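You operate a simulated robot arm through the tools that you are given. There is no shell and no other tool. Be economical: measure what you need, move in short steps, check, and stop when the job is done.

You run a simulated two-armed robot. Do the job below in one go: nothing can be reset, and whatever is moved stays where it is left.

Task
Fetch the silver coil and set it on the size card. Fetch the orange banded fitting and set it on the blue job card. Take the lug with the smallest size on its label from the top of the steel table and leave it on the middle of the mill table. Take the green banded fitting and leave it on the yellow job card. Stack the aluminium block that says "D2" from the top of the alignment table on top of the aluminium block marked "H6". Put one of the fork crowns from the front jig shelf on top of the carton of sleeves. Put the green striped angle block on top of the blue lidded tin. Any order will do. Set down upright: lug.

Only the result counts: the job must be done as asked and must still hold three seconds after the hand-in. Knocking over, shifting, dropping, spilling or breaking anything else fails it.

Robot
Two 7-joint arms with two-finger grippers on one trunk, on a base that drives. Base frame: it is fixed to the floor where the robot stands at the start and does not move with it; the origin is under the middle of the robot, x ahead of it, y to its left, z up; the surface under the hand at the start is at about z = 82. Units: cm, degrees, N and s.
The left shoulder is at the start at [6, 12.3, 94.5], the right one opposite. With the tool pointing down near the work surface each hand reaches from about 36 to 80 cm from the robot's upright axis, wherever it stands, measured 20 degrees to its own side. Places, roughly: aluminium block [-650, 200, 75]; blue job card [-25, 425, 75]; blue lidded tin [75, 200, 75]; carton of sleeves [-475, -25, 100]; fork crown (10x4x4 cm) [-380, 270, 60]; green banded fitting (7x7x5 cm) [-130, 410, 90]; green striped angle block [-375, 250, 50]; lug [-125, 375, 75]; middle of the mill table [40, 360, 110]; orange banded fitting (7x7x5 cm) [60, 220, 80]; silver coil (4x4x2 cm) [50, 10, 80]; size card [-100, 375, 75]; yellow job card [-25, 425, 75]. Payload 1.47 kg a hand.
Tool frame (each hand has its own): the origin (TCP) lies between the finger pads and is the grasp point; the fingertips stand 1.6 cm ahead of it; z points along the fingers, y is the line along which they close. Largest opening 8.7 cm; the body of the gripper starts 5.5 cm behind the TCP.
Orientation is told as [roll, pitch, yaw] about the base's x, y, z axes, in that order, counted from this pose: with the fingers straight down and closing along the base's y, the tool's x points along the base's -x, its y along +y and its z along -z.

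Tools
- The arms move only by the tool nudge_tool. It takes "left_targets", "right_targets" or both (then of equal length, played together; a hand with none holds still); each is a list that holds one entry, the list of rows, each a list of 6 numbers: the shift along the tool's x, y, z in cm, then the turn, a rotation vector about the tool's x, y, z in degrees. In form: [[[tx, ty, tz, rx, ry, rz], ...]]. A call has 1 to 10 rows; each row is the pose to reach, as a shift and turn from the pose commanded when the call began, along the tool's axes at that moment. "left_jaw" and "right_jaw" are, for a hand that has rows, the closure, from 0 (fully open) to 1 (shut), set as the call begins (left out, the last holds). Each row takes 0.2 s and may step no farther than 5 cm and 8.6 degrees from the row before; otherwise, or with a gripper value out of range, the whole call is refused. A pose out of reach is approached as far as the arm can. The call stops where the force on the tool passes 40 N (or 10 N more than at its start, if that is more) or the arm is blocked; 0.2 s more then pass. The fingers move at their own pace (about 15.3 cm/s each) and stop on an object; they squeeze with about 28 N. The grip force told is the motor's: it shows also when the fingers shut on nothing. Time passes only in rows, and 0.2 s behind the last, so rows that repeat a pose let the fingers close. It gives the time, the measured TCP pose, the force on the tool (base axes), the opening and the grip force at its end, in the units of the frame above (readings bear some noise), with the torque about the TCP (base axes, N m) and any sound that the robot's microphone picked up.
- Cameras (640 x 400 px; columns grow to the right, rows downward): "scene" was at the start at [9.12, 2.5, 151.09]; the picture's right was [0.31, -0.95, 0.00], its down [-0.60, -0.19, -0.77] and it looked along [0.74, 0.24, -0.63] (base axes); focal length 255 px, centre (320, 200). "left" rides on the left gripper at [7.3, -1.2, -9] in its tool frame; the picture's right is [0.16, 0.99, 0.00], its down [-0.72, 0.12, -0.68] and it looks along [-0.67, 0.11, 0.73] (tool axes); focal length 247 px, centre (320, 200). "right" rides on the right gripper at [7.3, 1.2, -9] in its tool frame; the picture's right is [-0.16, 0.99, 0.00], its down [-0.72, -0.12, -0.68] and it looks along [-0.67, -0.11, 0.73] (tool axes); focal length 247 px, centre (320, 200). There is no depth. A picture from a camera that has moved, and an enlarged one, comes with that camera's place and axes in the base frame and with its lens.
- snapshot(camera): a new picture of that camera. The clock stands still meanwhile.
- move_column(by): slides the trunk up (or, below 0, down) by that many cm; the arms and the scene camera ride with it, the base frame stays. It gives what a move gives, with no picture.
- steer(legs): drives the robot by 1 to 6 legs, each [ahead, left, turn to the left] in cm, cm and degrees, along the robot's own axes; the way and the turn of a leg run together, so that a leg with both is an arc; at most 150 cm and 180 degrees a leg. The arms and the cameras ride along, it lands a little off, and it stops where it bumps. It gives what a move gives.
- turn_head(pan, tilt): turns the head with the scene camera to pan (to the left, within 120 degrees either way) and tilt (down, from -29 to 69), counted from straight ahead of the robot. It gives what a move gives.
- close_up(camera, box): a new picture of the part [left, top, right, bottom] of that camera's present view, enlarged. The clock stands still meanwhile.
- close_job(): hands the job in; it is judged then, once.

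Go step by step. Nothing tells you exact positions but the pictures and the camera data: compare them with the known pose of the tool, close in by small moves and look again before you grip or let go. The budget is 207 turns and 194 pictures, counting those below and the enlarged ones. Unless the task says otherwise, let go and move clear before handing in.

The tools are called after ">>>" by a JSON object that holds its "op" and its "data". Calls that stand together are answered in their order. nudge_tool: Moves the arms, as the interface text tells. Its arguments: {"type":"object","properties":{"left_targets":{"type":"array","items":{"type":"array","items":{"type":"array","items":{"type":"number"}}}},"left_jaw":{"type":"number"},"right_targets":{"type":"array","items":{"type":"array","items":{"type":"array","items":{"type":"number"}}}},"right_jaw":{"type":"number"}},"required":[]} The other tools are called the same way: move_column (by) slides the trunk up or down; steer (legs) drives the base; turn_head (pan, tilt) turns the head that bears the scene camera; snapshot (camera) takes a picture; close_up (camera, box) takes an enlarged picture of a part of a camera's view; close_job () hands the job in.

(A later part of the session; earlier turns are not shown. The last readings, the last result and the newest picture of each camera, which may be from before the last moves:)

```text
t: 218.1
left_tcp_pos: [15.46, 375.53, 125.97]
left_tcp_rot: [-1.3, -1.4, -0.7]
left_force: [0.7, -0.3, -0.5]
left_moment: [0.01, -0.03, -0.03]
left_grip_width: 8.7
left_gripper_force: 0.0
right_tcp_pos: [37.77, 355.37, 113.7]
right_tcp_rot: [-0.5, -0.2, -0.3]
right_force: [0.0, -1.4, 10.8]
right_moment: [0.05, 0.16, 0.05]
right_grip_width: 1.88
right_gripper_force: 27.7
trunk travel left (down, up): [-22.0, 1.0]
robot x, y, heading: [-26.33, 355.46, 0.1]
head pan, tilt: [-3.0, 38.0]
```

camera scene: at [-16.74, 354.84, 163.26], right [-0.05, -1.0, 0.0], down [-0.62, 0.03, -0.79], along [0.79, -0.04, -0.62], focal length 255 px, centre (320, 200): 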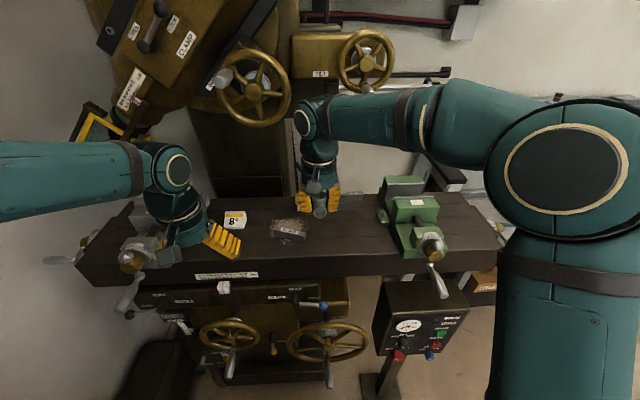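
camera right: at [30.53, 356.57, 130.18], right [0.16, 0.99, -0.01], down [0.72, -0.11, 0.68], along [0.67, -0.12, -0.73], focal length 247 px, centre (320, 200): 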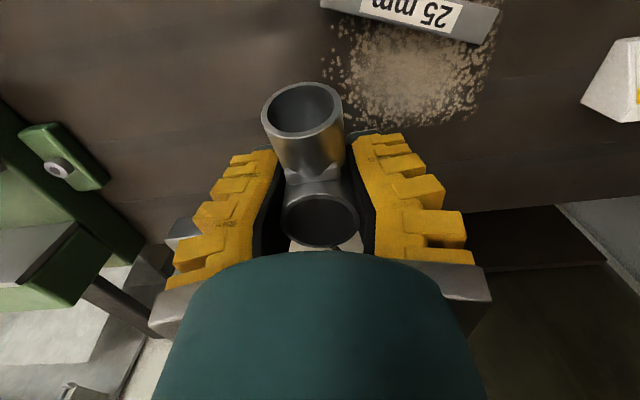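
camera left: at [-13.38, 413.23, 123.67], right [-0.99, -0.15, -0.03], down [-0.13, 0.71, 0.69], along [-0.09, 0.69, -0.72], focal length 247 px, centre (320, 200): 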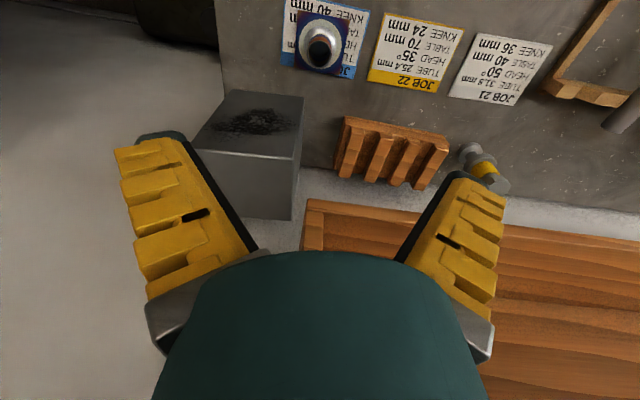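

Contact with the table. I release, rise straight up, and check.

>>> {"op": "nudge_tool", "data": {"right_targets": [[[0, 0, -0.1, 0, 0, 0], [0, 0, -0.1, 0, 0, 0], [0, 0, -0.1, 0, 0, 0], [0, 0, -2, 0, 0, 0], [0, 0, -5, 0, 0, 0], [0, 0, -7.5, 0, 0, 0]]], "right_jaw": 0.4}}

>>> {"op": "nudge_tool", "data": {"right_targets": [[[4.5, -1, 0, 0, 0, 0], [9, -2, 0, 0, 0, 0], [13.5, -3, 0, 0, 0, 0], [18, -3, -3, 0, 0, 0], [22.5, -3, -3, 0, 0, 0]]]}}

>>> {"op": "close_up", "data": {"camera": "scene", "box": [250, 160, 410, 260]}}

```text
t: 219.5
left_tcp_pos: [15.57, 375.59, 125.9]
left_tcp_rot: [-1.4, -1.2, -0.7]
left_force: [-0.6, -0.3, -0.3]
left_moment: [0.05, -0.02, 0.01]
left_grip_width: 8.74
left_gripper_force: 0.1
right_tcp_pos: [37.65, 355.18, 121.28]
right_tcp_rot: [-0.5, 0.1, -0.3]
right_force: [-1.1, 1.0, -0.9]
right_moment: [0.01, -0.02, 0.01]
right_grip_width: 5.73
right_gripper_force: 3.1
trunk travel left (down, up): [-22.0, 1.0]
robot x, y, heading: [-26.57, 355.45, 0.1]
head pan, tilt: [-3.0, 38.0]
```

```text
refused: row 4 steps farther than a row can; nothing moved
```

```text
4.00 times, centred on (330, 210) of scene
camera zoom: at [-17.0, 354.79, 163.29], right [-0.05, -1.0, 0.0], down [-0.61, 0.03, -0.79], along [0.79, -0.04, -0.62], focal length 1020 px, centre (280, 160)
```

zoom: 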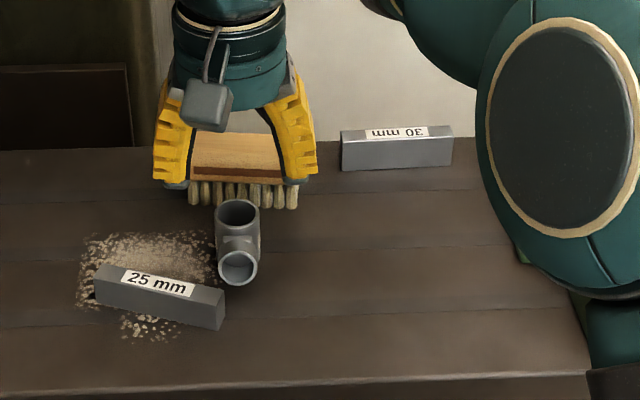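

The lug stands upright near the middle of the mill table. I retract, lower the trunk again and drive around to the left side of the steel table for the green banded fitting.

>>> {"op": "nudge_tool", "data": {"right_targets": [[[4.5, -0.5, 0, 0, 0, 0], [9, -1, 0, 0, 0, 0], [13.5, -1.5, 0, 0, 0, 0], [18, -2, 0, 0, 0, 0], [22.5, -2.5, 0, 0, 0, 0], [27, -3, 0, 0, 0, 0]]], "right_jaw": 0}}

>>> {"op": "steer", "data": {"legs": [[-14, 0, 0], [0, -54, 0], [-147, 0, 0]]}}

>>> {"op": "turn_head", "data": {"pan": 60, "tilt": 25}}

>>> {"op": "snapshot", "data": {"camera": "scene"}}

```text
t: 220.9
left_tcp_pos: [15.38, 375.58, 125.94]
left_tcp_rot: [-1.3, -1.3, -0.8]
left_force: [-1.0, -0.1, -0.2]
left_moment: [0.03, -0.01, 0.01]
left_grip_width: 8.71
left_gripper_force: 0.1
right_tcp_pos: [10.54, 352.2, 120.98]
right_tcp_rot: [-0.5, 0.0, -0.2]
right_force: [-1.1, 0.3, -0.3]
right_moment: [0.02, -0.02, 0.02]
right_grip_width: 8.7
right_gripper_force: 0.1
trunk travel left (down, up): [-22.0, 1.0]
robot x, y, heading: [-26.56, 355.19, -0.2]
head pan, tilt: [-3.0, 38.0]
```

```text
t: 232.9
left_tcp_pos: [-133.1, 322.18, 125.95]
left_tcp_rot: [-1.5, -1.3, -1.1]
left_force: [-0.2, 0.5, 0.3]
left_moment: [0.0, 0.03, 0.0]
left_grip_width: 8.69
left_gripper_force: 0.1
right_tcp_pos: [-138.29, 298.85, 121.04]
right_tcp_rot: [-0.5, 0.0, -0.6]
right_force: [-0.7, -0.3, 0.3]
right_moment: [0.0, -0.04, 0.0]
right_grip_width: 8.71
right_gripper_force: 0.0
trunk travel left (down, up): [-22.0, 1.0]
robot x, y, heading: [-175.38, 302.39, -0.5]
head pan, tilt: [-3.0, 38.0]
stopped in leg 3: the robot was blocked; the commanded pose is now the measured one
```

```text
t: 234.2
left_tcp_pos: [-133.1, 322.08, 125.86]
left_tcp_rot: [-1.4, -1.4, -1.0]
left_force: [-0.8, 0.4, 0.3]
left_moment: [0.01, 0.0, 0.05]
left_grip_width: 8.7
left_gripper_force: 0.0
right_tcp_pos: [-138.1, 298.91, 121.02]
right_tcp_rot: [-0.5, -0.1, -0.6]
right_force: [0.8, 0.1, -0.6]
right_moment: [-0.01, -0.01, 0.02]
right_grip_width: 8.67
right_gripper_force: 0.0
trunk travel left (down, up): [-22.0, 1.0]
robot x, y, heading: [-175.35, 301.87, -0.1]
head pan, tilt: [60.0, 25.0]
```

```text
89 pictures are left
camera scene: at [-169.72, 309.96, 165.32], right [0.86, -0.51, 0.0], down [-0.21, -0.36, -0.91], along [0.46, 0.78, -0.42], focal length 255 px, centre (320, 200)
```

scene: 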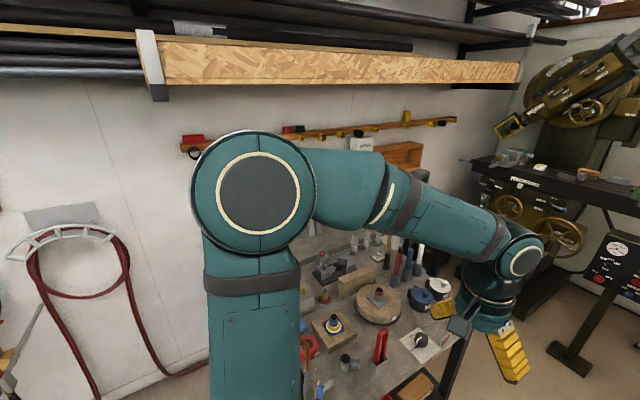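

Blocked behind. I look backward on both sides to see the obstacle.

>>> {"op": "turn_head", "data": {"pan": 118, "tilt": 40}}

>>> {"op": "snapshot", "data": {"camera": "scene"}}

>>> {"op": "turn_head", "data": {"pan": -118, "tilt": 40}}

>>> {"op": "snapshot", "data": {"camera": "scene"}}

```text
t: 235.5
left_tcp_pos: [-133.07, 322.06, 125.87]
left_tcp_rot: [-1.3, -1.3, -1.1]
left_force: [0.6, 0.9, -0.2]
left_moment: [-0.03, -0.04, 0.0]
left_grip_width: 8.7
left_gripper_force: 0.1
right_tcp_pos: [-138.14, 298.88, 121.07]
right_tcp_rot: [-0.5, 0.1, -0.7]
right_force: [0.2, 0.4, -0.6]
right_moment: [-0.01, -0.05, -0.02]
right_grip_width: 8.68
right_gripper_force: 0.0
trunk travel left (down, up): [-22.0, 1.0]
robot x, y, heading: [-175.74, 302.01, 0.0]
head pan, tilt: [118.0, 40.0]
```

```text
88 pictures are left
camera scene: at [-178.29, 309.53, 162.98], right [0.89, 0.46, 0.0], down [0.3, -0.57, -0.77], along [-0.36, 0.68, -0.64], focal length 255 px, centre (320, 200)
```

scene: 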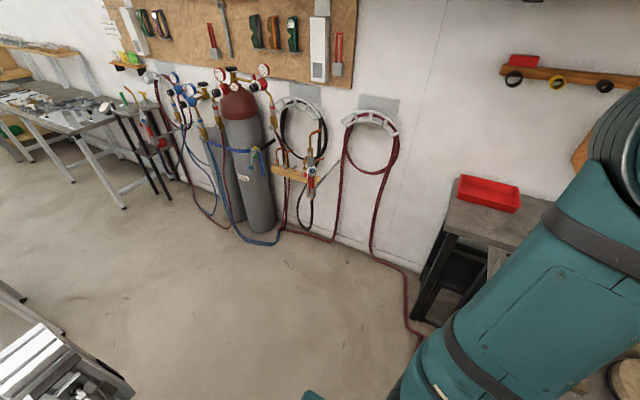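

```text
t: 238.9
left_tcp_pos: [-132.98, 322.11, 125.72]
left_tcp_rot: [-1.4, -1.3, -1.1]
left_force: [0.1, 0.1, 1.7]
left_moment: [-0.01, 0.0, 0.03]
left_grip_width: 8.68
left_gripper_force: 0.1
right_tcp_pos: [-138.08, 298.81, 121.05]
right_tcp_rot: [-0.5, -0.1, -0.7]
right_force: [0.3, 0.1, 0.6]
right_moment: [0.02, 0.0, -0.01]
right_grip_width: 8.69
right_gripper_force: 0.1
trunk travel left (down, up): [-22.0, 1.0]
robot x, y, heading: [-175.3, 302.05, -0.1]
head pan, tilt: [-118.0, 40.0]
```

```text
87 pictures are left
camera scene: at [-178.37, 294.52, 162.98], right [-0.88, 0.47, 0.0], down [0.3, 0.57, -0.77], along [-0.36, -0.67, -0.64], focal length 255 px, centre (320, 200)
```

scene: 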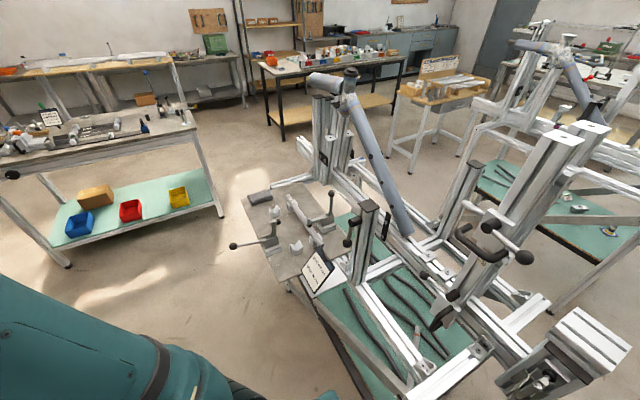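

The jig frame is right behind me, leaving a diagonal gap toward the left of the steel table. I back out, turn to 37° and sidestep through the gap.

>>> {"op": "steer", "data": {"legs": [[28, -16, 0], [0, 0, 37.4], [0, 100, 0]]}}

```text
t: 251.4
left_tcp_pos: [-186.38, 407.63, 125.85]
left_tcp_rot: [-1.4, -1.3, 36.1]
left_force: [-0.4, 0.7, 0.0]
left_moment: [0.0, -0.04, 0.03]
left_grip_width: 8.72
left_gripper_force: 0.1
right_tcp_pos: [-176.32, 386.03, 120.99]
right_tcp_rot: [-0.6, 0.0, 36.6]
right_force: [0.0, 0.9, -0.3]
right_moment: [0.01, -0.02, 0.0]
right_grip_width: 8.7
right_gripper_force: 0.1
trunk travel left (down, up): [-22.0, 1.0]
robot x, y, heading: [-207.58, 366.03, 37.0]
head pan, tilt: [-118.0, 40.0]
```

Through the gap. I move up a little, lower the trunk and look for the green fitting.

>>> {"op": "steer", "data": {"legs": [[13, 0, 0]]}}

>>> {"op": "move_column", "data": {"by": -10}}

>>> {"op": "turn_head", "data": {"pan": -15, "tilt": 35}}

>>> {"op": "snapshot", "data": {"camera": "scene"}}

```text
t: 252.7
left_tcp_pos: [-175.65, 415.42, 125.77]
left_tcp_rot: [-1.3, -1.3, 36.0]
left_force: [0.1, 0.1, -0.1]
left_moment: [-0.02, 0.02, -0.02]
left_grip_width: 8.71
left_gripper_force: 0.0
right_tcp_pos: [-165.95, 393.82, 121.04]
right_tcp_rot: [-0.5, -0.1, 36.5]
right_force: [-0.3, 0.3, 0.2]
right_moment: [0.0, 0.04, -0.02]
right_grip_width: 8.71
right_gripper_force: 0.1
trunk travel left (down, up): [-22.0, 1.0]
robot x, y, heading: [-197.59, 373.66, 36.9]
head pan, tilt: [-118.0, 40.0]
```

```text
t: 254.0
left_tcp_pos: [-175.8, 415.31, 115.93]
left_tcp_rot: [-1.5, -1.3, 36.0]
left_force: [-0.3, -0.7, 0.3]
left_moment: [0.01, 0.0, 0.03]
left_grip_width: 8.71
left_gripper_force: 0.1
right_tcp_pos: [-165.83, 393.77, 111.12]
right_tcp_rot: [-0.4, -0.1, 36.5]
right_force: [0.1, 0.1, 0.5]
right_moment: [-0.01, 0.0, 0.0]
right_grip_width: 8.71
right_gripper_force: 0.1
trunk travel left (down, up): [-12.0, 11.0]
robot x, y, heading: [-197.27, 373.89, 36.9]
head pan, tilt: [-118.0, 40.0]
```

```text
t: 255.8
left_tcp_pos: [-175.89, 415.37, 115.82]
left_tcp_rot: [-1.5, -1.3, 36.1]
left_force: [0.0, 0.4, 0.3]
left_moment: [-0.02, -0.01, 0.03]
left_grip_width: 8.68
left_gripper_force: 0.1
right_tcp_pos: [-165.89, 393.65, 111.07]
right_tcp_rot: [-0.5, -0.1, 36.5]
right_force: [-0.1, 0.0, -0.5]
right_moment: [0.01, -0.01, 0.0]
right_grip_width: 8.71
right_gripper_force: 0.1
trunk travel left (down, up): [-12.0, 11.0]
robot x, y, heading: [-197.27, 373.58, 36.8]
head pan, tilt: [-15.0, 35.0]
```

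```text
86 pictures are left
camera scene: at [-188.49, 377.7, 153.74], right [0.37, -0.93, 0.0], down [-0.53, -0.21, -0.82], along [0.76, 0.3, -0.57], focal length 255 px, centre (320, 200)
```

scene: 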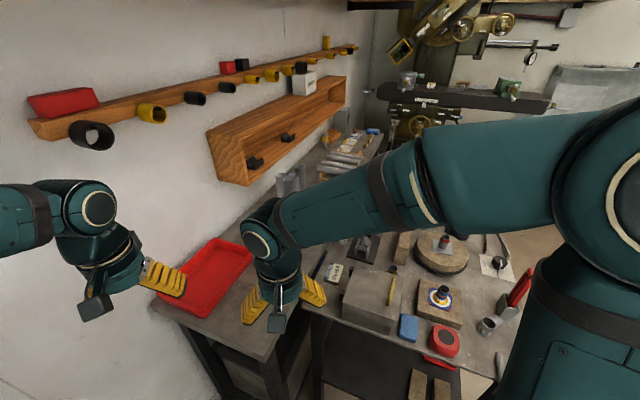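

>>> {"op": "nudge_tool", "data": {"right_targets": [[[-4.5, -0.5, 0, 0, 0, 0], [-9, -1, 0, 0, 0, 0], [-13.5, -1.5, 0, 0, 0, 0], [-18, -2, 0, 0, 0, 0], [-22, -2.5, 0, 0, 0, 0]]]}}

>>> {"op": "snapshot", "data": {"camera": "right"}}

```text
t: 257.0
left_tcp_pos: [-175.82, 415.57, 115.87]
left_tcp_rot: [-1.5, -1.3, 36.0]
left_force: [0.1, -0.3, -0.8]
left_moment: [0.0, 0.02, 0.01]
left_grip_width: 8.69
left_gripper_force: 0.0
right_tcp_pos: [-146.9, 404.82, 110.77]
right_tcp_rot: [-0.5, 0.0, 36.5]
right_force: [0.6, 0.1, -0.3]
right_moment: [0.01, 0.01, 0.0]
right_grip_width: 8.71
right_gripper_force: 0.0
trunk travel left (down, up): [-12.0, 11.0]
robot x, y, heading: [-197.88, 373.76, 36.7]
head pan, tilt: [-15.0, 35.0]
```

```text
85 pictures are left
camera right: at [-153.46, 401.58, 119.74], right [-0.46, 0.89, -0.01], down [0.65, 0.34, 0.68], along [0.61, 0.31, -0.73], focal length 247 px, centre (320, 200)
```

right: 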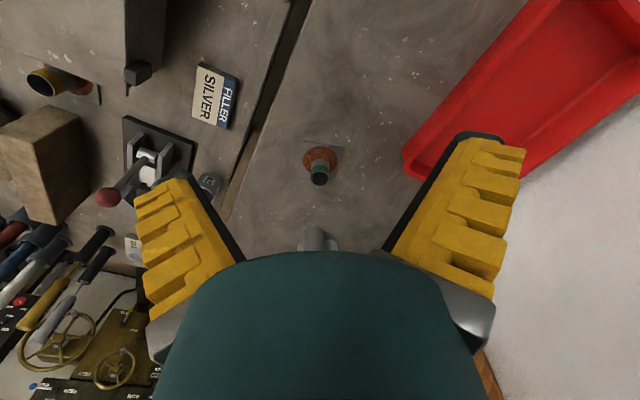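

The green fitting stands at about [-134, 411.5]. I move over it and descend to just above.

>>> {"op": "nudge_tool", "data": {"right_targets": [[[-4, -0.6, 2, 0, 0, 0], [-8, -1.3, 4, 0, 0, 0], [-12, -2, 6, 0, 0, 0], [-14.4, -2.3, 9, 0, 0, 0], [-14.4, -2.3, 12.5, 0, 0, 0]]]}}

>>> {"op": "snapshot", "data": {"camera": "right"}}

```text
t: 258.2
left_tcp_pos: [-175.72, 415.45, 115.88]
left_tcp_rot: [-1.4, -1.3, 36.0]
left_force: [0.0, -0.2, -0.3]
left_moment: [0.01, 0.0, 0.01]
left_grip_width: 8.71
left_gripper_force: 0.0
right_tcp_pos: [-133.87, 411.32, 98.38]
right_tcp_rot: [-0.5, 0.0, 36.5]
right_force: [-0.8, -0.8, -0.3]
right_moment: [0.01, 0.02, 0.03]
right_grip_width: 8.69
right_gripper_force: 0.0
trunk travel left (down, up): [-12.0, 11.0]
robot x, y, heading: [-197.0, 373.93, 36.6]
head pan, tilt: [-15.0, 35.0]
```

```text
84 pictures are left
camera right: at [-140.52, 408.12, 107.37], right [-0.46, 0.89, -0.01], down [0.65, 0.34, 0.68], along [0.61, 0.31, -0.73], focal length 247 px, centre (320, 200)
```

right: 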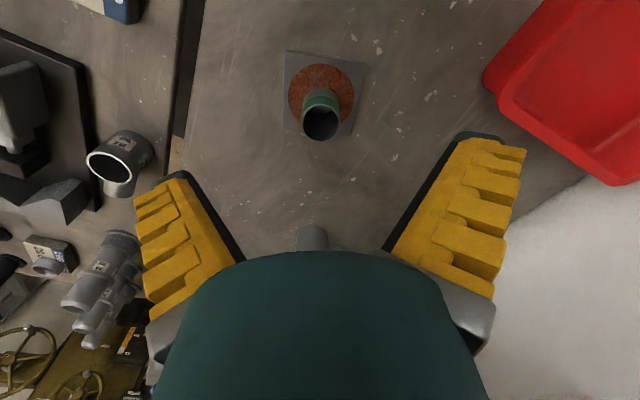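

>>> {"op": "nudge_tool", "data": {"right_targets": [[[-0.5, 0, 3, 0, 0, 0], [-0.5, 0, 6, 0, 0, 0], [-0.5, 0, 8.8, 0, 0, 0]]]}}

>>> {"op": "nudge_tool", "data": {"right_targets": [[[0, 0, 0, 0, 0, 0], [0, 0, 0, 0, 0, 0], [0, 0, 0, 0, 0, 0], [0, 0, -1, 0, 0, 0], [0, 0, -5, 0, 0, 0], [0, 0, -10, 0, 0, 0], [0, 0, -15, 0, 0, 0], [0, 0, -20, 0, 0, 0]]], "right_jaw": 1}}

>>> {"op": "snapshot", "data": {"camera": "right"}}

```text
t: 259.0
left_tcp_pos: [-175.71, 415.44, 115.9]
left_tcp_rot: [-1.4, -1.3, 35.9]
left_force: [-0.3, -0.9, -0.4]
left_moment: [0.04, 0.01, 0.01]
left_grip_width: 8.69
left_gripper_force: 0.0
right_tcp_pos: [-133.22, 411.59, 89.64]
right_tcp_rot: [-0.5, -0.1, 36.5]
right_force: [-0.3, 0.2, -0.2]
right_moment: [0.01, -0.03, -0.01]
right_grip_width: 8.69
right_gripper_force: 0.1
trunk travel left (down, up): [-12.0, 11.0]
robot x, y, heading: [-197.48, 373.91, 37.1]
head pan, tilt: [-15.0, 35.0]
```

```text
t: 260.8
left_tcp_pos: [-175.85, 415.4, 116.04]
left_tcp_rot: [-1.3, -1.5, 35.9]
left_force: [0.0, 0.2, 0.4]
left_moment: [-0.01, -0.01, 0.02]
left_grip_width: 8.7
left_gripper_force: 0.0
right_tcp_pos: [-133.99, 411.69, 109.5]
right_tcp_rot: [-0.5, 0.1, 36.6]
right_force: [-0.6, 0.3, -1.5]
right_moment: [-0.01, -0.01, -0.02]
right_grip_width: 1.88
right_gripper_force: 27.8
right hand out of reach, approached as far as the arm can: row 8
trunk travel left (down, up): [-12.0, 11.0]
robot x, y, heading: [-197.29, 373.22, 36.9]
head pan, tilt: [-15.0, 35.0]
```

```text
83 pictures are left
camera right: at [-140.48, 408.36, 118.46], right [-0.46, 0.89, -0.01], down [0.65, 0.34, 0.68], along [0.61, 0.31, -0.73], focal length 247 px, centre (320, 200)
```

right: 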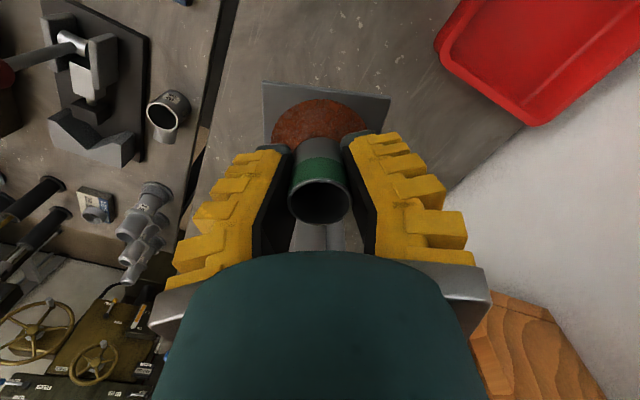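

The green fitting is held. I draw the hand back and sidestep out through the gap again.

>>> {"op": "nudge_tool", "data": {"right_targets": [[[4.5, 0, 0, 0, 0, 0], [9, 0, 0, 0, 0, 0], [13.5, 0, 0, 0, 0, 0], [18, 0, 0, 0, 0, 0], [22.5, 0, 0, 0, 0, 0], [27, 0, 0, 0, 0, 0]]]}}

>>> {"op": "steer", "data": {"legs": [[-13, 0, 0], [0, -103, 0], [0, 0, 53]]}}

```text
t: 262.2
left_tcp_pos: [-175.87, 415.31, 115.97]
left_tcp_rot: [-1.3, -1.4, 36.1]
left_force: [0.1, 0.2, -0.9]
left_moment: [0.0, 0.04, 0.01]
left_grip_width: 8.69
left_gripper_force: 0.0
right_tcp_pos: [-155.68, 395.28, 109.47]
right_tcp_rot: [-0.5, 0.0, 36.5]
right_force: [-1.0, 0.2, -2.0]
right_moment: [0.03, 0.02, 0.01]
right_grip_width: 1.65
right_gripper_force: 28.2
trunk travel left (down, up): [-12.0, 11.0]
robot x, y, heading: [-197.01, 374.02, 36.7]
head pan, tilt: [-15.0, 35.0]
```

```text
t: 274.7
left_tcp_pos: [-167.68, 327.2, 115.94]
left_tcp_rot: [-1.3, -1.3, 87.4]
left_force: [0.2, 0.5, -0.8]
left_moment: [0.02, 0.03, -0.02]
left_grip_width: 8.68
left_gripper_force: 0.0
right_tcp_pos: [-139.41, 330.39, 109.35]
right_tcp_rot: [-0.4, 0.0, 88.0]
right_force: [-1.1, -0.7, -1.3]
right_moment: [0.02, 0.0, -0.01]
right_grip_width: 1.61
right_gripper_force: 28.3
trunk travel left (down, up): [-12.0, 11.0]
robot x, y, heading: [-149.14, 284.08, 88.4]
head pan, tilt: [-15.0, 35.0]
```

>>> {"op": "steer", "data": {"legs": [[0, -116, 1.6], [76, 0, 0]]}}

>>> {"op": "turn_head", "data": {"pan": 0, "tilt": 45}}

>>> {"op": "snapshot", "data": {"camera": "scene"}}

```text
t: 288.7
left_tcp_pos: [-55.09, 400.82, 115.79]
left_tcp_rot: [-1.4, -1.3, 89.3]
left_force: [0.2, 0.4, -0.1]
left_moment: [0.02, -0.03, 0.0]
left_grip_width: 8.69
left_gripper_force: 0.1
right_tcp_pos: [-26.8, 405.14, 109.45]
right_tcp_rot: [-0.6, -0.1, 89.7]
right_force: [1.0, -0.4, -2.0]
right_moment: [-0.03, -0.01, 0.01]
right_grip_width: 1.53
right_gripper_force: 28.3
trunk travel left (down, up): [-12.0, 11.0]
robot x, y, heading: [-35.06, 358.53, 90.0]
head pan, tilt: [-15.0, 35.0]
```

```text
t: 289.4
left_tcp_pos: [-55.03, 400.84, 115.93]
left_tcp_rot: [-1.4, -1.3, 89.3]
left_force: [-1.0, -0.9, -1.4]
left_moment: [0.0, -0.01, 0.02]
left_grip_width: 8.69
left_gripper_force: 0.0
right_tcp_pos: [-26.78, 405.08, 109.44]
right_tcp_rot: [-0.5, 0.0, 89.7]
right_force: [0.1, -0.7, -0.8]
right_moment: [0.01, 0.0, 0.0]
right_grip_width: 1.52
right_gripper_force: 27.9
trunk travel left (down, up): [-12.0, 11.0]
robot x, y, heading: [-34.88, 358.76, 90.2]
head pan, tilt: [0.0, 45.0]
```

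```text
82 pictures are left
camera scene: at [-34.75, 367.78, 152.26], right [1.0, 0.0, 0.0], down [0.0, -0.71, -0.71], along [0.0, 0.71, -0.71], focal length 255 px, centre (320, 200)
```

scene: 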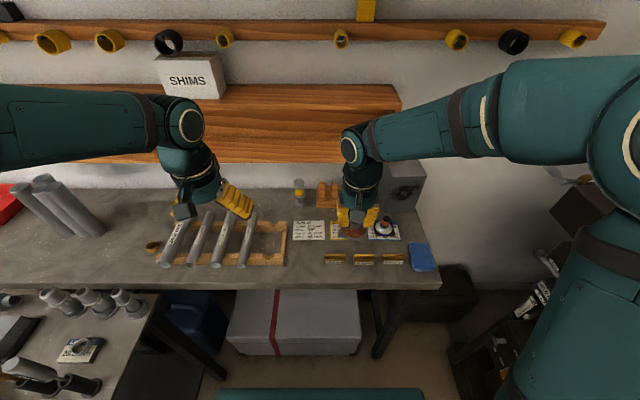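

Orange stands well on the blue card. I move the green fitting over the yellow card centre [-26.3, 420.4] and go down.

>>> {"op": "nudge_tool", "data": {"right_targets": [[[-4.5, -0.2, 0, 0, 0, 0], [-9, -0.3, 0, 0, 0, 0], [-13, -0.5, 2, 0, 0, 0], [-15.3, -0.5, 6, 0, 0, 0], [-15.3, -0.5, 10.5, 0, 0, 0], [-15.3, -0.5, 15, 0, 0, 0], [-15.3, -0.5, 17, 0, 0, 0]]]}}

>>> {"op": "snapshot", "data": {"camera": "right"}}

```text
t: 291.1
left_tcp_pos: [-54.95, 400.91, 115.88]
left_tcp_rot: [-1.5, -1.4, 89.4]
left_force: [0.3, 0.1, -0.1]
left_moment: [0.0, -0.01, -0.03]
left_grip_width: 8.7
left_gripper_force: 0.1
right_tcp_pos: [-26.34, 420.47, 92.26]
right_tcp_rot: [-0.5, 0.0, 89.6]
right_force: [-0.3, -1.4, -2.1]
right_moment: [-0.01, 0.02, 0.0]
right_grip_width: 1.57
right_gripper_force: 28.0
trunk travel left (down, up): [-12.0, 11.0]
robot x, y, heading: [-34.78, 358.52, 90.0]
head pan, tilt: [0.0, 45.0]
```

```text
81 pictures are left
camera right: at [-27.6, 413.17, 101.24], right [-0.99, 0.16, -0.01], down [0.11, 0.72, 0.68], along [0.12, 0.67, -0.73], focal length 247 px, centre (320, 200)
```

right: 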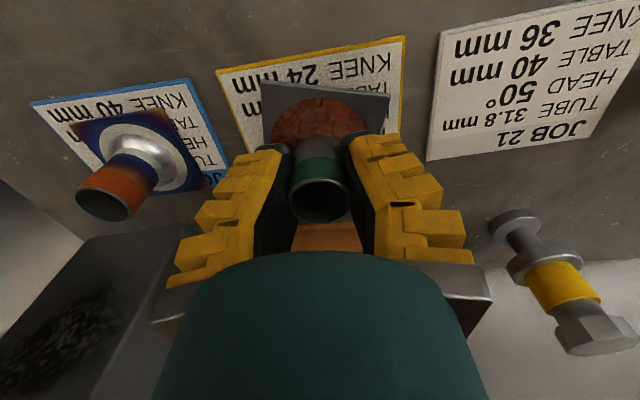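

>>> {"op": "nudge_tool", "data": {"right_targets": [[[0, 0, 1.2, 0, 0, 0], [0, 0, 2, 0, 0, 0], [0, 0, 2.4, 0, 0, 0], [0, 0, 2.7, 0, 0, 0], [0, 0, 3, 0, 0, 0]]]}}

```text
t: 292.2
left_tcp_pos: [-54.97, 400.8, 115.92]
left_tcp_rot: [-1.2, -1.4, 89.3]
left_force: [0.1, -0.3, 0.4]
left_moment: [-0.01, -0.05, 0.04]
left_grip_width: 8.7
left_gripper_force: 0.1
right_tcp_pos: [-26.19, 420.46, 89.64]
right_tcp_rot: [-0.5, -0.2, 89.7]
right_force: [-0.3, -5.2, 20.8]
right_moment: [0.02, -0.01, 0.0]
right_grip_width: 2.16
right_gripper_force: 27.8
trunk travel left (down, up): [-12.0, 11.0]
robot x, y, heading: [-35.05, 359.02, 90.0]
head pan, tilt: [0.0, 45.0]
```

>>> {"op": "nudge_tool", "data": {"right_targets": [[[0, 0, -0.25, 0, 0, 0]]]}}

>>> {"op": "nudge_tool", "data": {"right_targets": [[[0, 0, 0, 0, 0, 0], [0, 0, 0, 0, 0, 0], [0, 0, 0, 0, 0, 0], [0, 0, -3, 0, 0, 0], [0, 0, -7.5, 0, 0, 0], [0, 0, -12, 0, 0, 0], [0, 0, -16.5, 0, 0, 0], [0, 0, -21, 0, 0, 0]]], "right_jaw": 0.25}}

>>> {"op": "snapshot", "data": {"camera": "right"}}

```text
t: 292.6
left_tcp_pos: [-55.04, 400.81, 115.85]
left_tcp_rot: [-1.3, -1.4, 89.3]
left_force: [-0.9, 0.2, 0.0]
left_moment: [-0.02, 0.02, -0.01]
left_grip_width: 8.7
left_gripper_force: 0.1
right_tcp_pos: [-26.34, 420.41, 89.62]
right_tcp_rot: [-0.5, 0.0, 89.6]
right_force: [-1.5, 1.7, 12.5]
right_moment: [0.23, 0.04, 0.0]
right_grip_width: 2.15
right_gripper_force: 28.4
trunk travel left (down, up): [-12.0, 11.0]
robot x, y, heading: [-34.73, 358.93, 90.2]
head pan, tilt: [0.0, 45.0]
```

```text
t: 294.4
left_tcp_pos: [-54.97, 400.83, 115.98]
left_tcp_rot: [-1.4, -1.4, 89.3]
left_force: [-0.4, 0.2, -0.4]
left_moment: [-0.01, 0.02, 0.0]
left_grip_width: 8.68
left_gripper_force: 0.0
right_tcp_pos: [-26.63, 420.23, 111.03]
right_tcp_rot: [-0.5, 0.0, 89.8]
right_force: [-0.7, 0.6, 0.4]
right_moment: [0.02, -0.02, 0.05]
right_grip_width: 6.91
right_gripper_force: 3.2
trunk travel left (down, up): [-12.0, 11.0]
robot x, y, heading: [-34.75, 358.89, 90.1]
head pan, tilt: [0.0, 45.0]
```

```text
80 pictures are left
camera right: at [-27.82, 412.96, 119.98], right [-0.99, 0.16, -0.01], down [0.11, 0.72, 0.68], along [0.12, 0.67, -0.73], focal length 247 px, centre (320, 200)
```

right: 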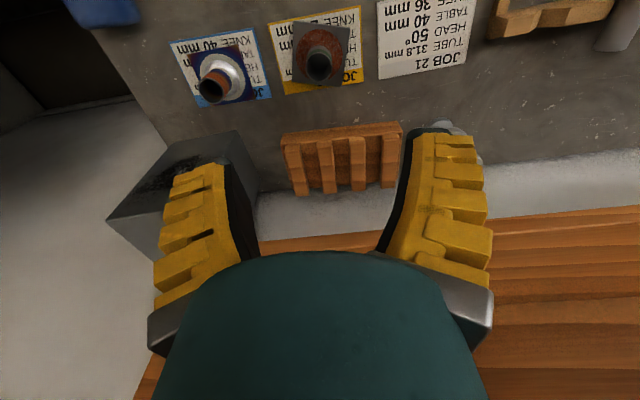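

Both fittings stand on their cards. Next I scout the west side for the jig shelf: back out and through the gap again.

>>> {"op": "nudge_tool", "data": {"right_targets": [[[4.5, 0, 0, 0, 0, 0], [9, 0, 0, 0, 0, 0], [13.5, 0, -1, 0, 0, 0], [17, 0, -2, 0, 0, 0]]]}}

>>> {"op": "steer", "data": {"legs": [[-75, 0, 0], [0, 114, 0], [0, 0, -52.8], [0, 100, 0]]}}

>>> {"op": "turn_head", "data": {"pan": 100, "tilt": 25}}

>>> {"op": "snapshot", "data": {"camera": "scene"}}

```text
t: 295.4
left_tcp_pos: [-54.91, 400.89, 115.9]
left_tcp_rot: [-1.4, -1.3, 89.4]
left_force: [-1.1, -0.4, 0.6]
left_moment: [0.0, -0.04, -0.01]
left_grip_width: 8.71
left_gripper_force: 0.0
right_tcp_pos: [-26.45, 403.26, 112.83]
right_tcp_rot: [-0.5, 0.1, 89.8]
right_force: [0.6, 0.0, -0.1]
right_moment: [0.02, 0.0, -0.01]
right_grip_width: 6.91
right_gripper_force: 2.7
trunk travel left (down, up): [-12.0, 11.0]
robot x, y, heading: [-34.74, 358.39, 90.1]
head pan, tilt: [0.0, 45.0]
```

```text
t: 320.2
left_tcp_pos: [-182.75, 402.03, 115.97]
left_tcp_rot: [-1.4, -1.3, 35.2]
left_force: [-1.4, 0.7, 0.3]
left_moment: [0.05, -0.02, -0.02]
left_grip_width: 8.7
left_gripper_force: 0.0
right_tcp_pos: [-163.9, 380.25, 112.86]
right_tcp_rot: [-0.4, 0.0, 35.7]
right_force: [-0.6, 1.1, 0.5]
right_moment: [0.0, -0.04, -0.01]
right_grip_width: 6.95
right_gripper_force: 2.9
trunk travel left (down, up): [-12.0, 11.0]
robot x, y, heading: [-205.06, 360.84, 36.1]
head pan, tilt: [0.0, 45.0]
```

```text
t: 322.0
left_tcp_pos: [-182.55, 402.1, 115.86]
left_tcp_rot: [-1.4, -1.3, 35.1]
left_force: [-0.3, -0.4, 0.3]
left_moment: [0.0, 0.01, -0.01]
left_grip_width: 8.72
left_gripper_force: 0.1
right_tcp_pos: [-163.93, 380.31, 112.94]
right_tcp_rot: [-0.5, 0.0, 35.7]
right_force: [-0.1, -0.5, -1.0]
right_moment: [0.01, 0.01, -0.05]
right_grip_width: 6.93
right_gripper_force: 3.3
trunk travel left (down, up): [-12.0, 11.0]
robot x, y, heading: [-204.79, 360.89, 36.0]
head pan, tilt: [100.0, 25.0]
```

```text
79 pictures are left
camera scene: at [-210.64, 367.8, 155.31], right [0.69, 0.72, 0.0], down [0.3, -0.29, -0.91], along [-0.65, 0.63, -0.42], focal length 255 px, centre (320, 200)
```

scene: 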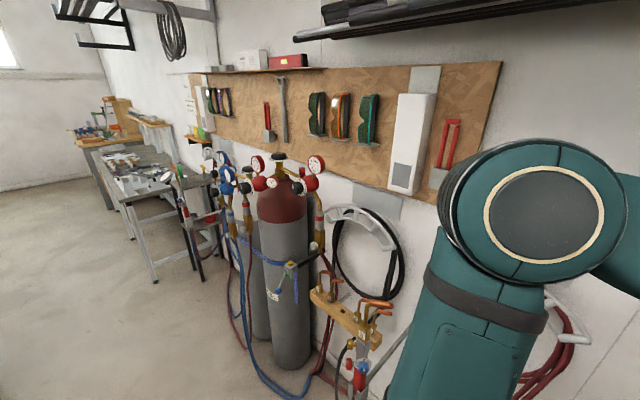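

>>> {"op": "steer", "data": {"legs": [[0, 0, 144], [60, 0, 0]]}}

>>> {"op": "turn_head", "data": {"pan": 20, "tilt": 25}}

>>> {"op": "snapshot", "data": {"camera": "scene"}}

>>> {"op": "turn_head", "data": {"pan": 80, "tilt": 30}}

>>> {"op": "snapshot", "data": {"camera": "scene"}}

```text
t: 331.3
left_tcp_pos: [-307.84, 342.97, 115.88]
left_tcp_rot: [-1.5, -1.3, 177.8]
left_force: [-0.5, 0.4, -0.3]
left_moment: [-0.01, -0.04, -0.02]
left_grip_width: 8.69
left_gripper_force: 0.2
right_tcp_pos: [-309.46, 371.59, 112.79]
right_tcp_rot: [-0.5, 0.0, 178.2]
right_force: [-0.6, -0.4, 0.0]
right_moment: [0.0, 0.01, -0.04]
right_grip_width: 6.92
right_gripper_force: 2.2
trunk travel left (down, up): [-12.0, 11.0]
robot x, y, heading: [-265.2, 361.87, 178.6]
head pan, tilt: [100.0, 25.0]
```

```text
t: 332.8
left_tcp_pos: [-307.78, 342.94, 115.9]
left_tcp_rot: [-1.4, -1.3, 177.8]
left_force: [0.3, -0.4, 0.4]
left_moment: [0.0, -0.04, 0.01]
left_grip_width: 8.69
left_gripper_force: 0.0
right_tcp_pos: [-309.41, 371.57, 112.78]
right_tcp_rot: [-0.5, 0.0, 178.2]
right_force: [-0.2, 0.2, -0.5]
right_moment: [0.01, 0.0, -0.04]
right_grip_width: 6.94
right_gripper_force: 3.3
trunk travel left (down, up): [-12.0, 11.0]
robot x, y, heading: [-265.47, 362.29, 178.8]
head pan, tilt: [20.0, 25.0]
```

```text
78 pictures are left
camera scene: at [-274.89, 359.1, 155.32], right [-0.32, 0.95, 0.0], down [0.4, 0.13, -0.91], along [-0.86, -0.29, -0.42], focal length 255 px, centre (320, 200)
```

scene: 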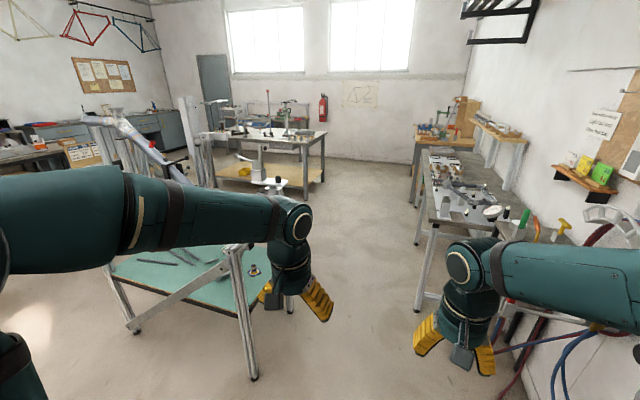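

```text
t: 334.1
left_tcp_pos: [-307.85, 343.09, 115.87]
left_tcp_rot: [-1.4, -1.2, 177.8]
left_force: [-0.4, 1.1, 1.0]
left_moment: [0.01, 0.0, -0.01]
left_grip_width: 8.69
left_gripper_force: 0.2
right_tcp_pos: [-309.28, 371.54, 112.84]
right_tcp_rot: [-0.6, 0.0, 178.2]
right_force: [-0.2, 0.7, 0.2]
right_moment: [-0.01, -0.01, 0.02]
right_grip_width: 6.95
right_gripper_force: 2.9
trunk travel left (down, up): [-12.0, 11.0]
robot x, y, heading: [-265.02, 361.65, 178.5]
head pan, tilt: [80.0, 30.0]
```

```text
77 pictures are left
camera scene: at [-267.95, 353.17, 154.52], right [-0.98, 0.2, 0.0], down [0.1, 0.49, -0.87], along [-0.17, -0.85, -0.5], focal length 255 px, centre (320, 200)
```

scene: 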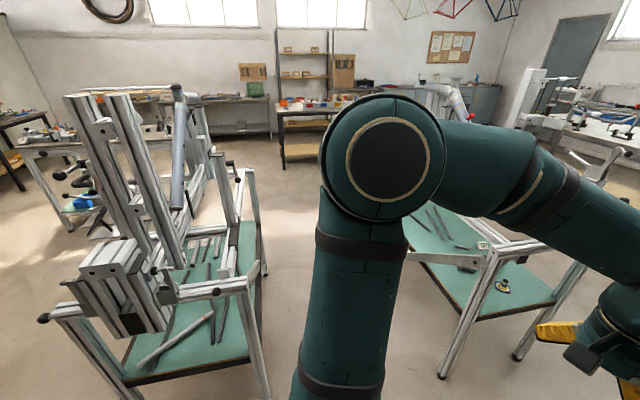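

>>> {"op": "steer", "data": {"legs": [[98, 0, 0], [0, 0, 91.4]]}}

>>> {"op": "turn_head", "data": {"pan": 0, "tilt": 40}}

>>> {"op": "snapshot", "data": {"camera": "scene"}}

```text
t: 343.1
left_tcp_pos: [-343.18, 322.39, 115.78]
left_tcp_rot: [-1.4, -1.2, -91.8]
left_force: [-0.1, 0.2, -0.3]
left_moment: [0.01, 0.04, -0.01]
left_grip_width: 8.7
left_gripper_force: 0.2
right_tcp_pos: [-371.83, 320.45, 112.93]
right_tcp_rot: [-0.5, -0.1, -91.3]
right_force: [-0.6, 0.2, -0.6]
right_moment: [0.01, 0.0, 0.02]
right_grip_width: 6.93
right_gripper_force: 2.8
trunk travel left (down, up): [-12.0, 11.0]
robot x, y, heading: [-362.79, 364.68, -91.1]
head pan, tilt: [80.0, 30.0]
```

```text
t: 344.6
left_tcp_pos: [-343.2, 322.34, 115.94]
left_tcp_rot: [-1.4, -1.3, -91.8]
left_force: [0.2, 0.2, 0.0]
left_moment: [0.04, 0.0, 0.0]
left_grip_width: 8.7
left_gripper_force: 0.1
right_tcp_pos: [-371.82, 320.36, 112.95]
right_tcp_rot: [-0.5, -0.1, -91.3]
right_force: [0.1, -0.1, -0.1]
right_moment: [0.0, 0.01, 0.03]
right_grip_width: 6.94
right_gripper_force: 2.7
trunk travel left (down, up): [-12.0, 11.0]
robot x, y, heading: [-362.88, 364.89, -91.3]
head pan, tilt: [0.0, 40.0]
```

```text
76 pictures are left
camera scene: at [-362.84, 355.19, 152.98], right [-1.0, 0.02, 0.0], down [0.01, 0.64, -0.77], along [-0.01, -0.77, -0.64], focal length 255 px, centre (320, 200)
```

scene: 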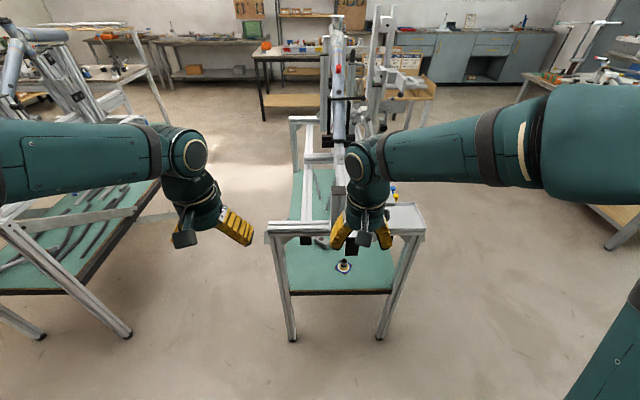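

>>> {"op": "nudge_tool", "data": {"right_targets": [[[0, -4.5, 0, 0, 0, 0], [0, -9, 0, 0, 0, 0], [0, -13.5, 0, 0, 0, 0], [0, -18, 0, 0, 0, 0], [0, -22.5, 0, 0, 0, 0], [0, -27, 0, 0, 0, 0]]], "left_targets": [[[0, 2, 0, 0, 0, 0], [0, 4, 0, 0, 0, 0], [0, 6, 0, 0, 0, 0], [0, 8, 0, 0, 0, 0], [0, 10, 0, 0, 0, 0], [0, 12, 0, 0, 0, 0]]]}}

>>> {"op": "close_up", "data": {"camera": "scene", "box": [260, 140, 450, 300]}}

```text
t: 346.0
left_tcp_pos: [-331.05, 321.87, 115.68]
left_tcp_rot: [-1.4, -1.3, -91.8]
left_force: [0.8, 0.1, -0.5]
left_moment: [-0.01, 0.01, 0.0]
left_grip_width: 8.71
left_gripper_force: 0.0
right_tcp_pos: [-398.74, 321.25, 112.9]
right_tcp_rot: [-0.5, 0.0, -91.2]
right_force: [-0.2, 0.4, -1.2]
right_moment: [0.02, 0.05, -0.01]
right_grip_width: 6.92
right_gripper_force: 2.7
trunk travel left (down, up): [-12.0, 11.0]
robot x, y, heading: [-362.58, 364.77, -91.0]
head pan, tilt: [0.0, 40.0]
```

```text
2.50 times, centred on (355, 220) of scene
camera zoom: at [-362.87, 355.16, 152.98], right [-1.0, 0.02, 0.0], down [0.01, 0.64, -0.77], along [-0.01, -0.77, -0.64], focal length 638 px, centre (232, 150)
```

zoom: 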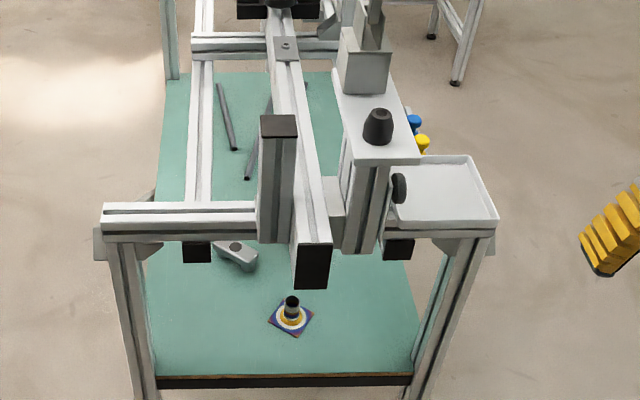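

A fork crown lies on the shelf behind the front bar. I go round to the west side for a better look at the shelf.

>>> {"op": "steer", "data": {"legs": [[8, 0, 1], [0, -92, 0], [75, 0, 0], [0, 0, 90]]}}

>>> {"op": "turn_head", "data": {"pan": 0, "tilt": 40}}

>>> {"op": "snapshot", "data": {"camera": "scene"}}

```text
t: 351.1
left_tcp_pos: [-373.25, 313.54, 115.66]
left_tcp_rot: [-1.5, -1.2, -92.8]
left_force: [1.1, 1.1, 0.1]
left_moment: [0.01, 0.02, -0.03]
left_grip_width: 8.72
left_gripper_force: 0.0
right_tcp_pos: [-440.85, 314.03, 113.0]
right_tcp_rot: [-0.5, 0.0, -92.4]
right_force: [0.2, -1.1, 0.0]
right_moment: [0.05, 0.05, 0.01]
right_grip_width: 6.92
right_gripper_force: 3.1
trunk travel left (down, up): [-12.0, 11.0]
robot x, y, heading: [-403.9, 357.17, -91.5]
head pan, tilt: [0.0, 40.0]
stopped in leg 2: the robot was blocked; the commanded pose is now the measured one
```

```text
t: 351.6
left_tcp_pos: [-373.29, 313.68, 115.76]
left_tcp_rot: [-1.4, -1.4, -92.8]
left_force: [0.4, -0.9, 0.2]
left_moment: [0.03, 0.03, -0.01]
left_grip_width: 8.68
left_gripper_force: 0.1
right_tcp_pos: [-440.98, 314.2, 113.07]
right_tcp_rot: [-0.7, -0.1, -92.5]
right_force: [0.2, 0.5, 1.2]
right_moment: [0.0, -0.03, 0.0]
right_grip_width: 6.93
right_gripper_force: 3.2
trunk travel left (down, up): [-12.0, 11.0]
robot x, y, heading: [-404.27, 356.82, -91.9]
head pan, tilt: [0.0, 40.0]
```

```text
74 pictures are left
camera scene: at [-404.47, 347.54, 152.98], right [-1.0, 0.03, 0.0], down [0.02, 0.64, -0.77], along [-0.02, -0.77, -0.64], focal length 255 px, centre (320, 200)
```

scene: 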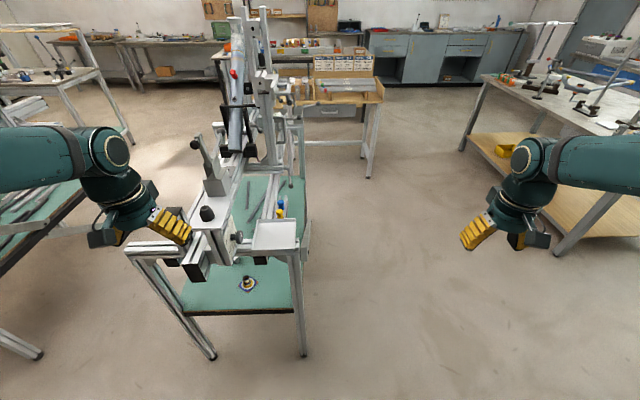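

>>> {"op": "nudge_tool", "data": {"left_targets": [[[0, 0, -4, 0, 0, 0], [2, 0, -8, 0, 0, 0], [4, 0, -12, 0, 0, 0]]]}}

>>> {"op": "steer", "data": {"legs": [[13, -4, 0], [0, -48, 0], [62, 0, 0], [0, 0, 92]]}}

>>> {"op": "snapshot", "data": {"camera": "scene"}}

```text
t: 352.4
left_tcp_pos: [-372.73, 318.24, 127.82]
left_tcp_rot: [-1.5, -1.5, -92.7]
left_force: [1.1, -0.4, -0.4]
left_moment: [-0.04, -0.01, -0.01]
left_grip_width: 8.71
left_gripper_force: 0.1
right_tcp_pos: [-440.9, 314.26, 113.04]
right_tcp_rot: [-0.5, 0.0, -92.3]
right_force: [0.7, -0.1, -0.1]
right_moment: [0.01, -0.01, 0.06]
right_grip_width: 6.94
right_gripper_force: 2.8
trunk travel left (down, up): [-12.0, 11.0]
robot x, y, heading: [-403.99, 357.18, -91.8]
head pan, tilt: [0.0, 40.0]
```

```text
t: 365.1
left_tcp_pos: [-421.03, 317.28, 127.54]
left_tcp_rot: [-1.4, -1.4, -1.4]
left_force: [-0.2, 0.7, 0.5]
left_moment: [0.01, 0.0, 0.02]
left_grip_width: 8.7
left_gripper_force: 0.1
right_tcp_pos: [-415.32, 249.14, 113.02]
right_tcp_rot: [-0.5, 0.0, -0.9]
right_force: [-0.2, -0.5, 0.2]
right_moment: [-0.01, -0.01, 0.02]
right_grip_width: 6.93
right_gripper_force: 2.7
trunk travel left (down, up): [-12.0, 11.0]
robot x, y, heading: [-459.36, 284.99, -0.5]
head pan, tilt: [0.0, 40.0]
```

```text
73 pictures are left
camera scene: at [-449.81, 284.73, 152.98], right [-0.01, -1.0, 0.0], down [-0.64, 0.0, -0.77], along [0.77, -0.01, -0.64], focal length 255 px, centre (320, 200)
```

scene: 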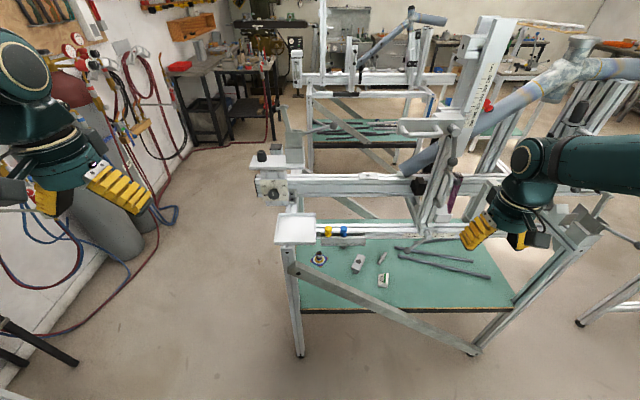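

Good view of the shelf from the west: several pieces lie there. I zoom in.

>>> {"op": "close_up", "data": {"camera": "scene", "box": [290, 220, 450, 310]}}

>>> {"op": "close_up", "data": {"camera": "scene", "box": [335, 240, 400, 290]}}

```text
4.00 times, centred on (370, 265) of scene
camera zoom: at [-449.81, 284.73, 152.98], right [-0.01, -1.0, 0.0], down [-0.64, 0.0, -0.77], along [0.77, -0.01, -0.64], focal length 1020 px, centre (120, -60)
```

zoom: 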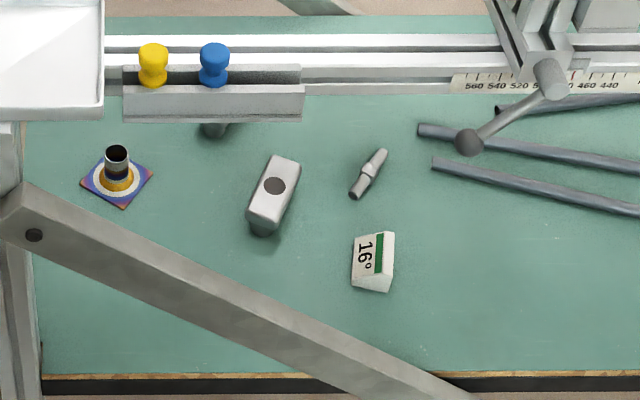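

```text
8.00 times, centred on (368, 265) of scene
camera zoom: at [-449.81, 284.73, 152.98], right [-0.01, -1.0, 0.0], down [-0.64, 0.0, -0.77], along [0.77, -0.01, -0.64], focal length 2040 px, centre (-60, -320)
```

zoom: 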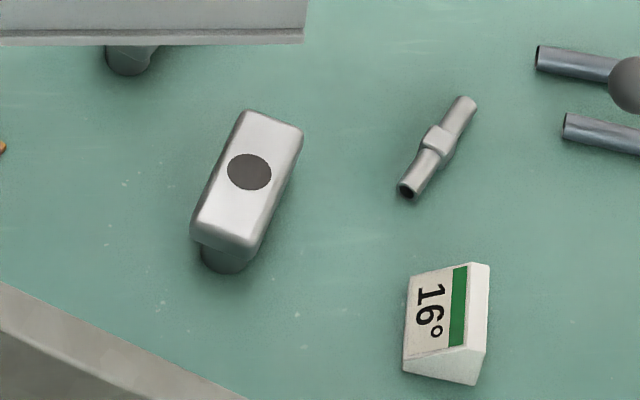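

The fork crown lies at about [-378.6, 266] and the "16°" green-striped block at about [-386.8, 256], shelf z≈52.5, under a rail. I'll reach in from the west with the hand pitched 45°. First lower the trunk and pitch the right hand.

>>> {"op": "move_column", "data": {"by": -11.5}}

>>> {"op": "nudge_tool", "data": {"right_targets": [[[0, 2, 3, 0, 0, 0], [0, 4, 6, 0, -7.5, 0], [0, 6, 9, 0, -15, 0], [0, 8, 12, 0, -22.5, 0], [0, 10, 15, 0, -30, 0], [0, 12, 18, 0, -37.5, 0], [0, 14, 21.5, 0, -45, 0], [0, 17, 25, 0, -45, 0]]], "right_jaw": 0}}

>>> {"op": "steer", "data": {"legs": [[19, 0, 0.5]]}}

>>> {"op": "snapshot", "data": {"camera": "right"}}

>>> {"op": "snapshot", "data": {"camera": "scene"}}

```text
t: 366.5
left_tcp_pos: [-421.08, 317.38, 116.1]
left_tcp_rot: [-1.5, -1.3, -1.4]
left_force: [0.6, 0.7, -0.3]
left_moment: [0.01, 0.03, 0.0]
left_grip_width: 8.73
left_gripper_force: 0.1
right_tcp_pos: [-415.35, 249.26, 101.43]
right_tcp_rot: [-0.5, 0.0, -1.0]
right_force: [0.0, -0.4, 0.1]
right_moment: [0.01, 0.0, -0.01]
right_grip_width: 6.92
right_gripper_force: 2.4
trunk travel left (down, up): [-0.5, 22.5]
robot x, y, heading: [-459.47, 284.77, -0.3]
head pan, tilt: [0.0, 40.0]
```

```text
t: 368.3
left_tcp_pos: [-421.15, 317.23, 116.17]
left_tcp_rot: [-1.4, -1.5, -1.4]
left_force: [0.1, -0.5, -0.4]
left_moment: [0.04, -0.01, 0.0]
left_grip_width: 8.65
left_gripper_force: 0.0
right_tcp_pos: [-414.6, 265.55, 76.51]
right_tcp_rot: [-0.5, -45.0, -0.8]
right_force: [0.0, -0.5, 0.3]
right_moment: [-0.02, 0.0, 0.04]
right_grip_width: 8.71
right_gripper_force: 0.0
right hand out of reach, approached as far as the arm can: row 5, 7
trunk travel left (down, up): [-0.5, 22.5]
robot x, y, heading: [-459.17, 284.43, -0.5]
head pan, tilt: [0.0, 40.0]
```

```text
t: 369.9
left_tcp_pos: [-402.71, 317.73, 115.98]
left_tcp_rot: [-1.4, -1.4, -0.8]
left_force: [0.5, -0.6, 0.7]
left_moment: [0.0, -0.01, 0.01]
left_grip_width: 8.69
left_gripper_force: 0.2
right_tcp_pos: [-395.73, 266.0, 76.45]
right_tcp_rot: [-0.8, -45.0, 0.1]
right_force: [0.0, -0.5, -0.6]
right_moment: [0.0, 0.04, -0.01]
right_grip_width: 8.7
right_gripper_force: 0.1
trunk travel left (down, up): [-0.5, 22.5]
robot x, y, heading: [-440.85, 284.82, 0.2]
head pan, tilt: [0.0, 40.0]
```

```text
70 pictures are left
camera right: at [-407.22, 267.35, 77.58], right [0.12, 0.99, 0.1], down [0.03, -0.11, 0.99], along [0.99, -0.11, -0.04], focal length 247 px, centre (320, 200)
```

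right: 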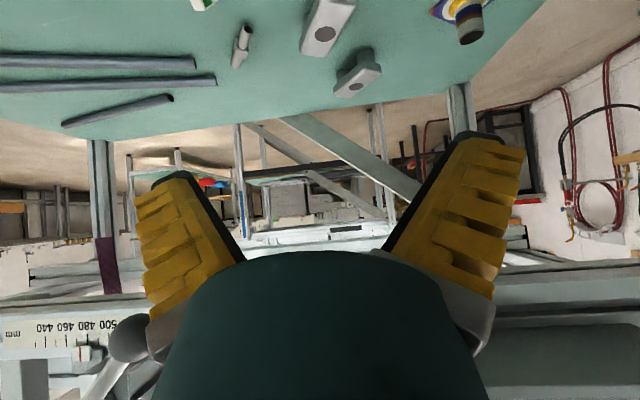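

```text
69 pictures are left
camera scene: at [-431.16, 284.78, 141.47], right [0.0, -1.0, 0.0], down [-0.64, 0.0, -0.77], along [0.77, 0.0, -0.64], focal length 255 px, centre (320, 200)
```

scene: 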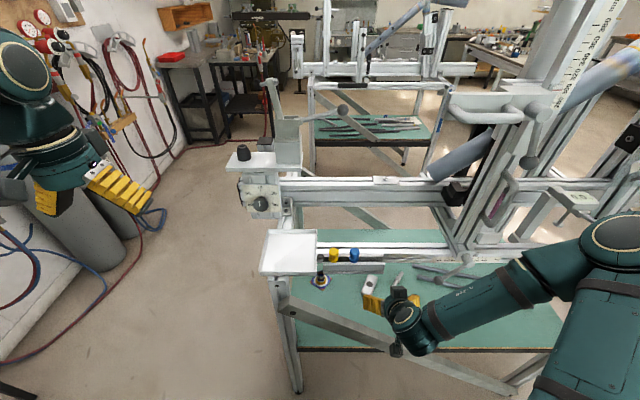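

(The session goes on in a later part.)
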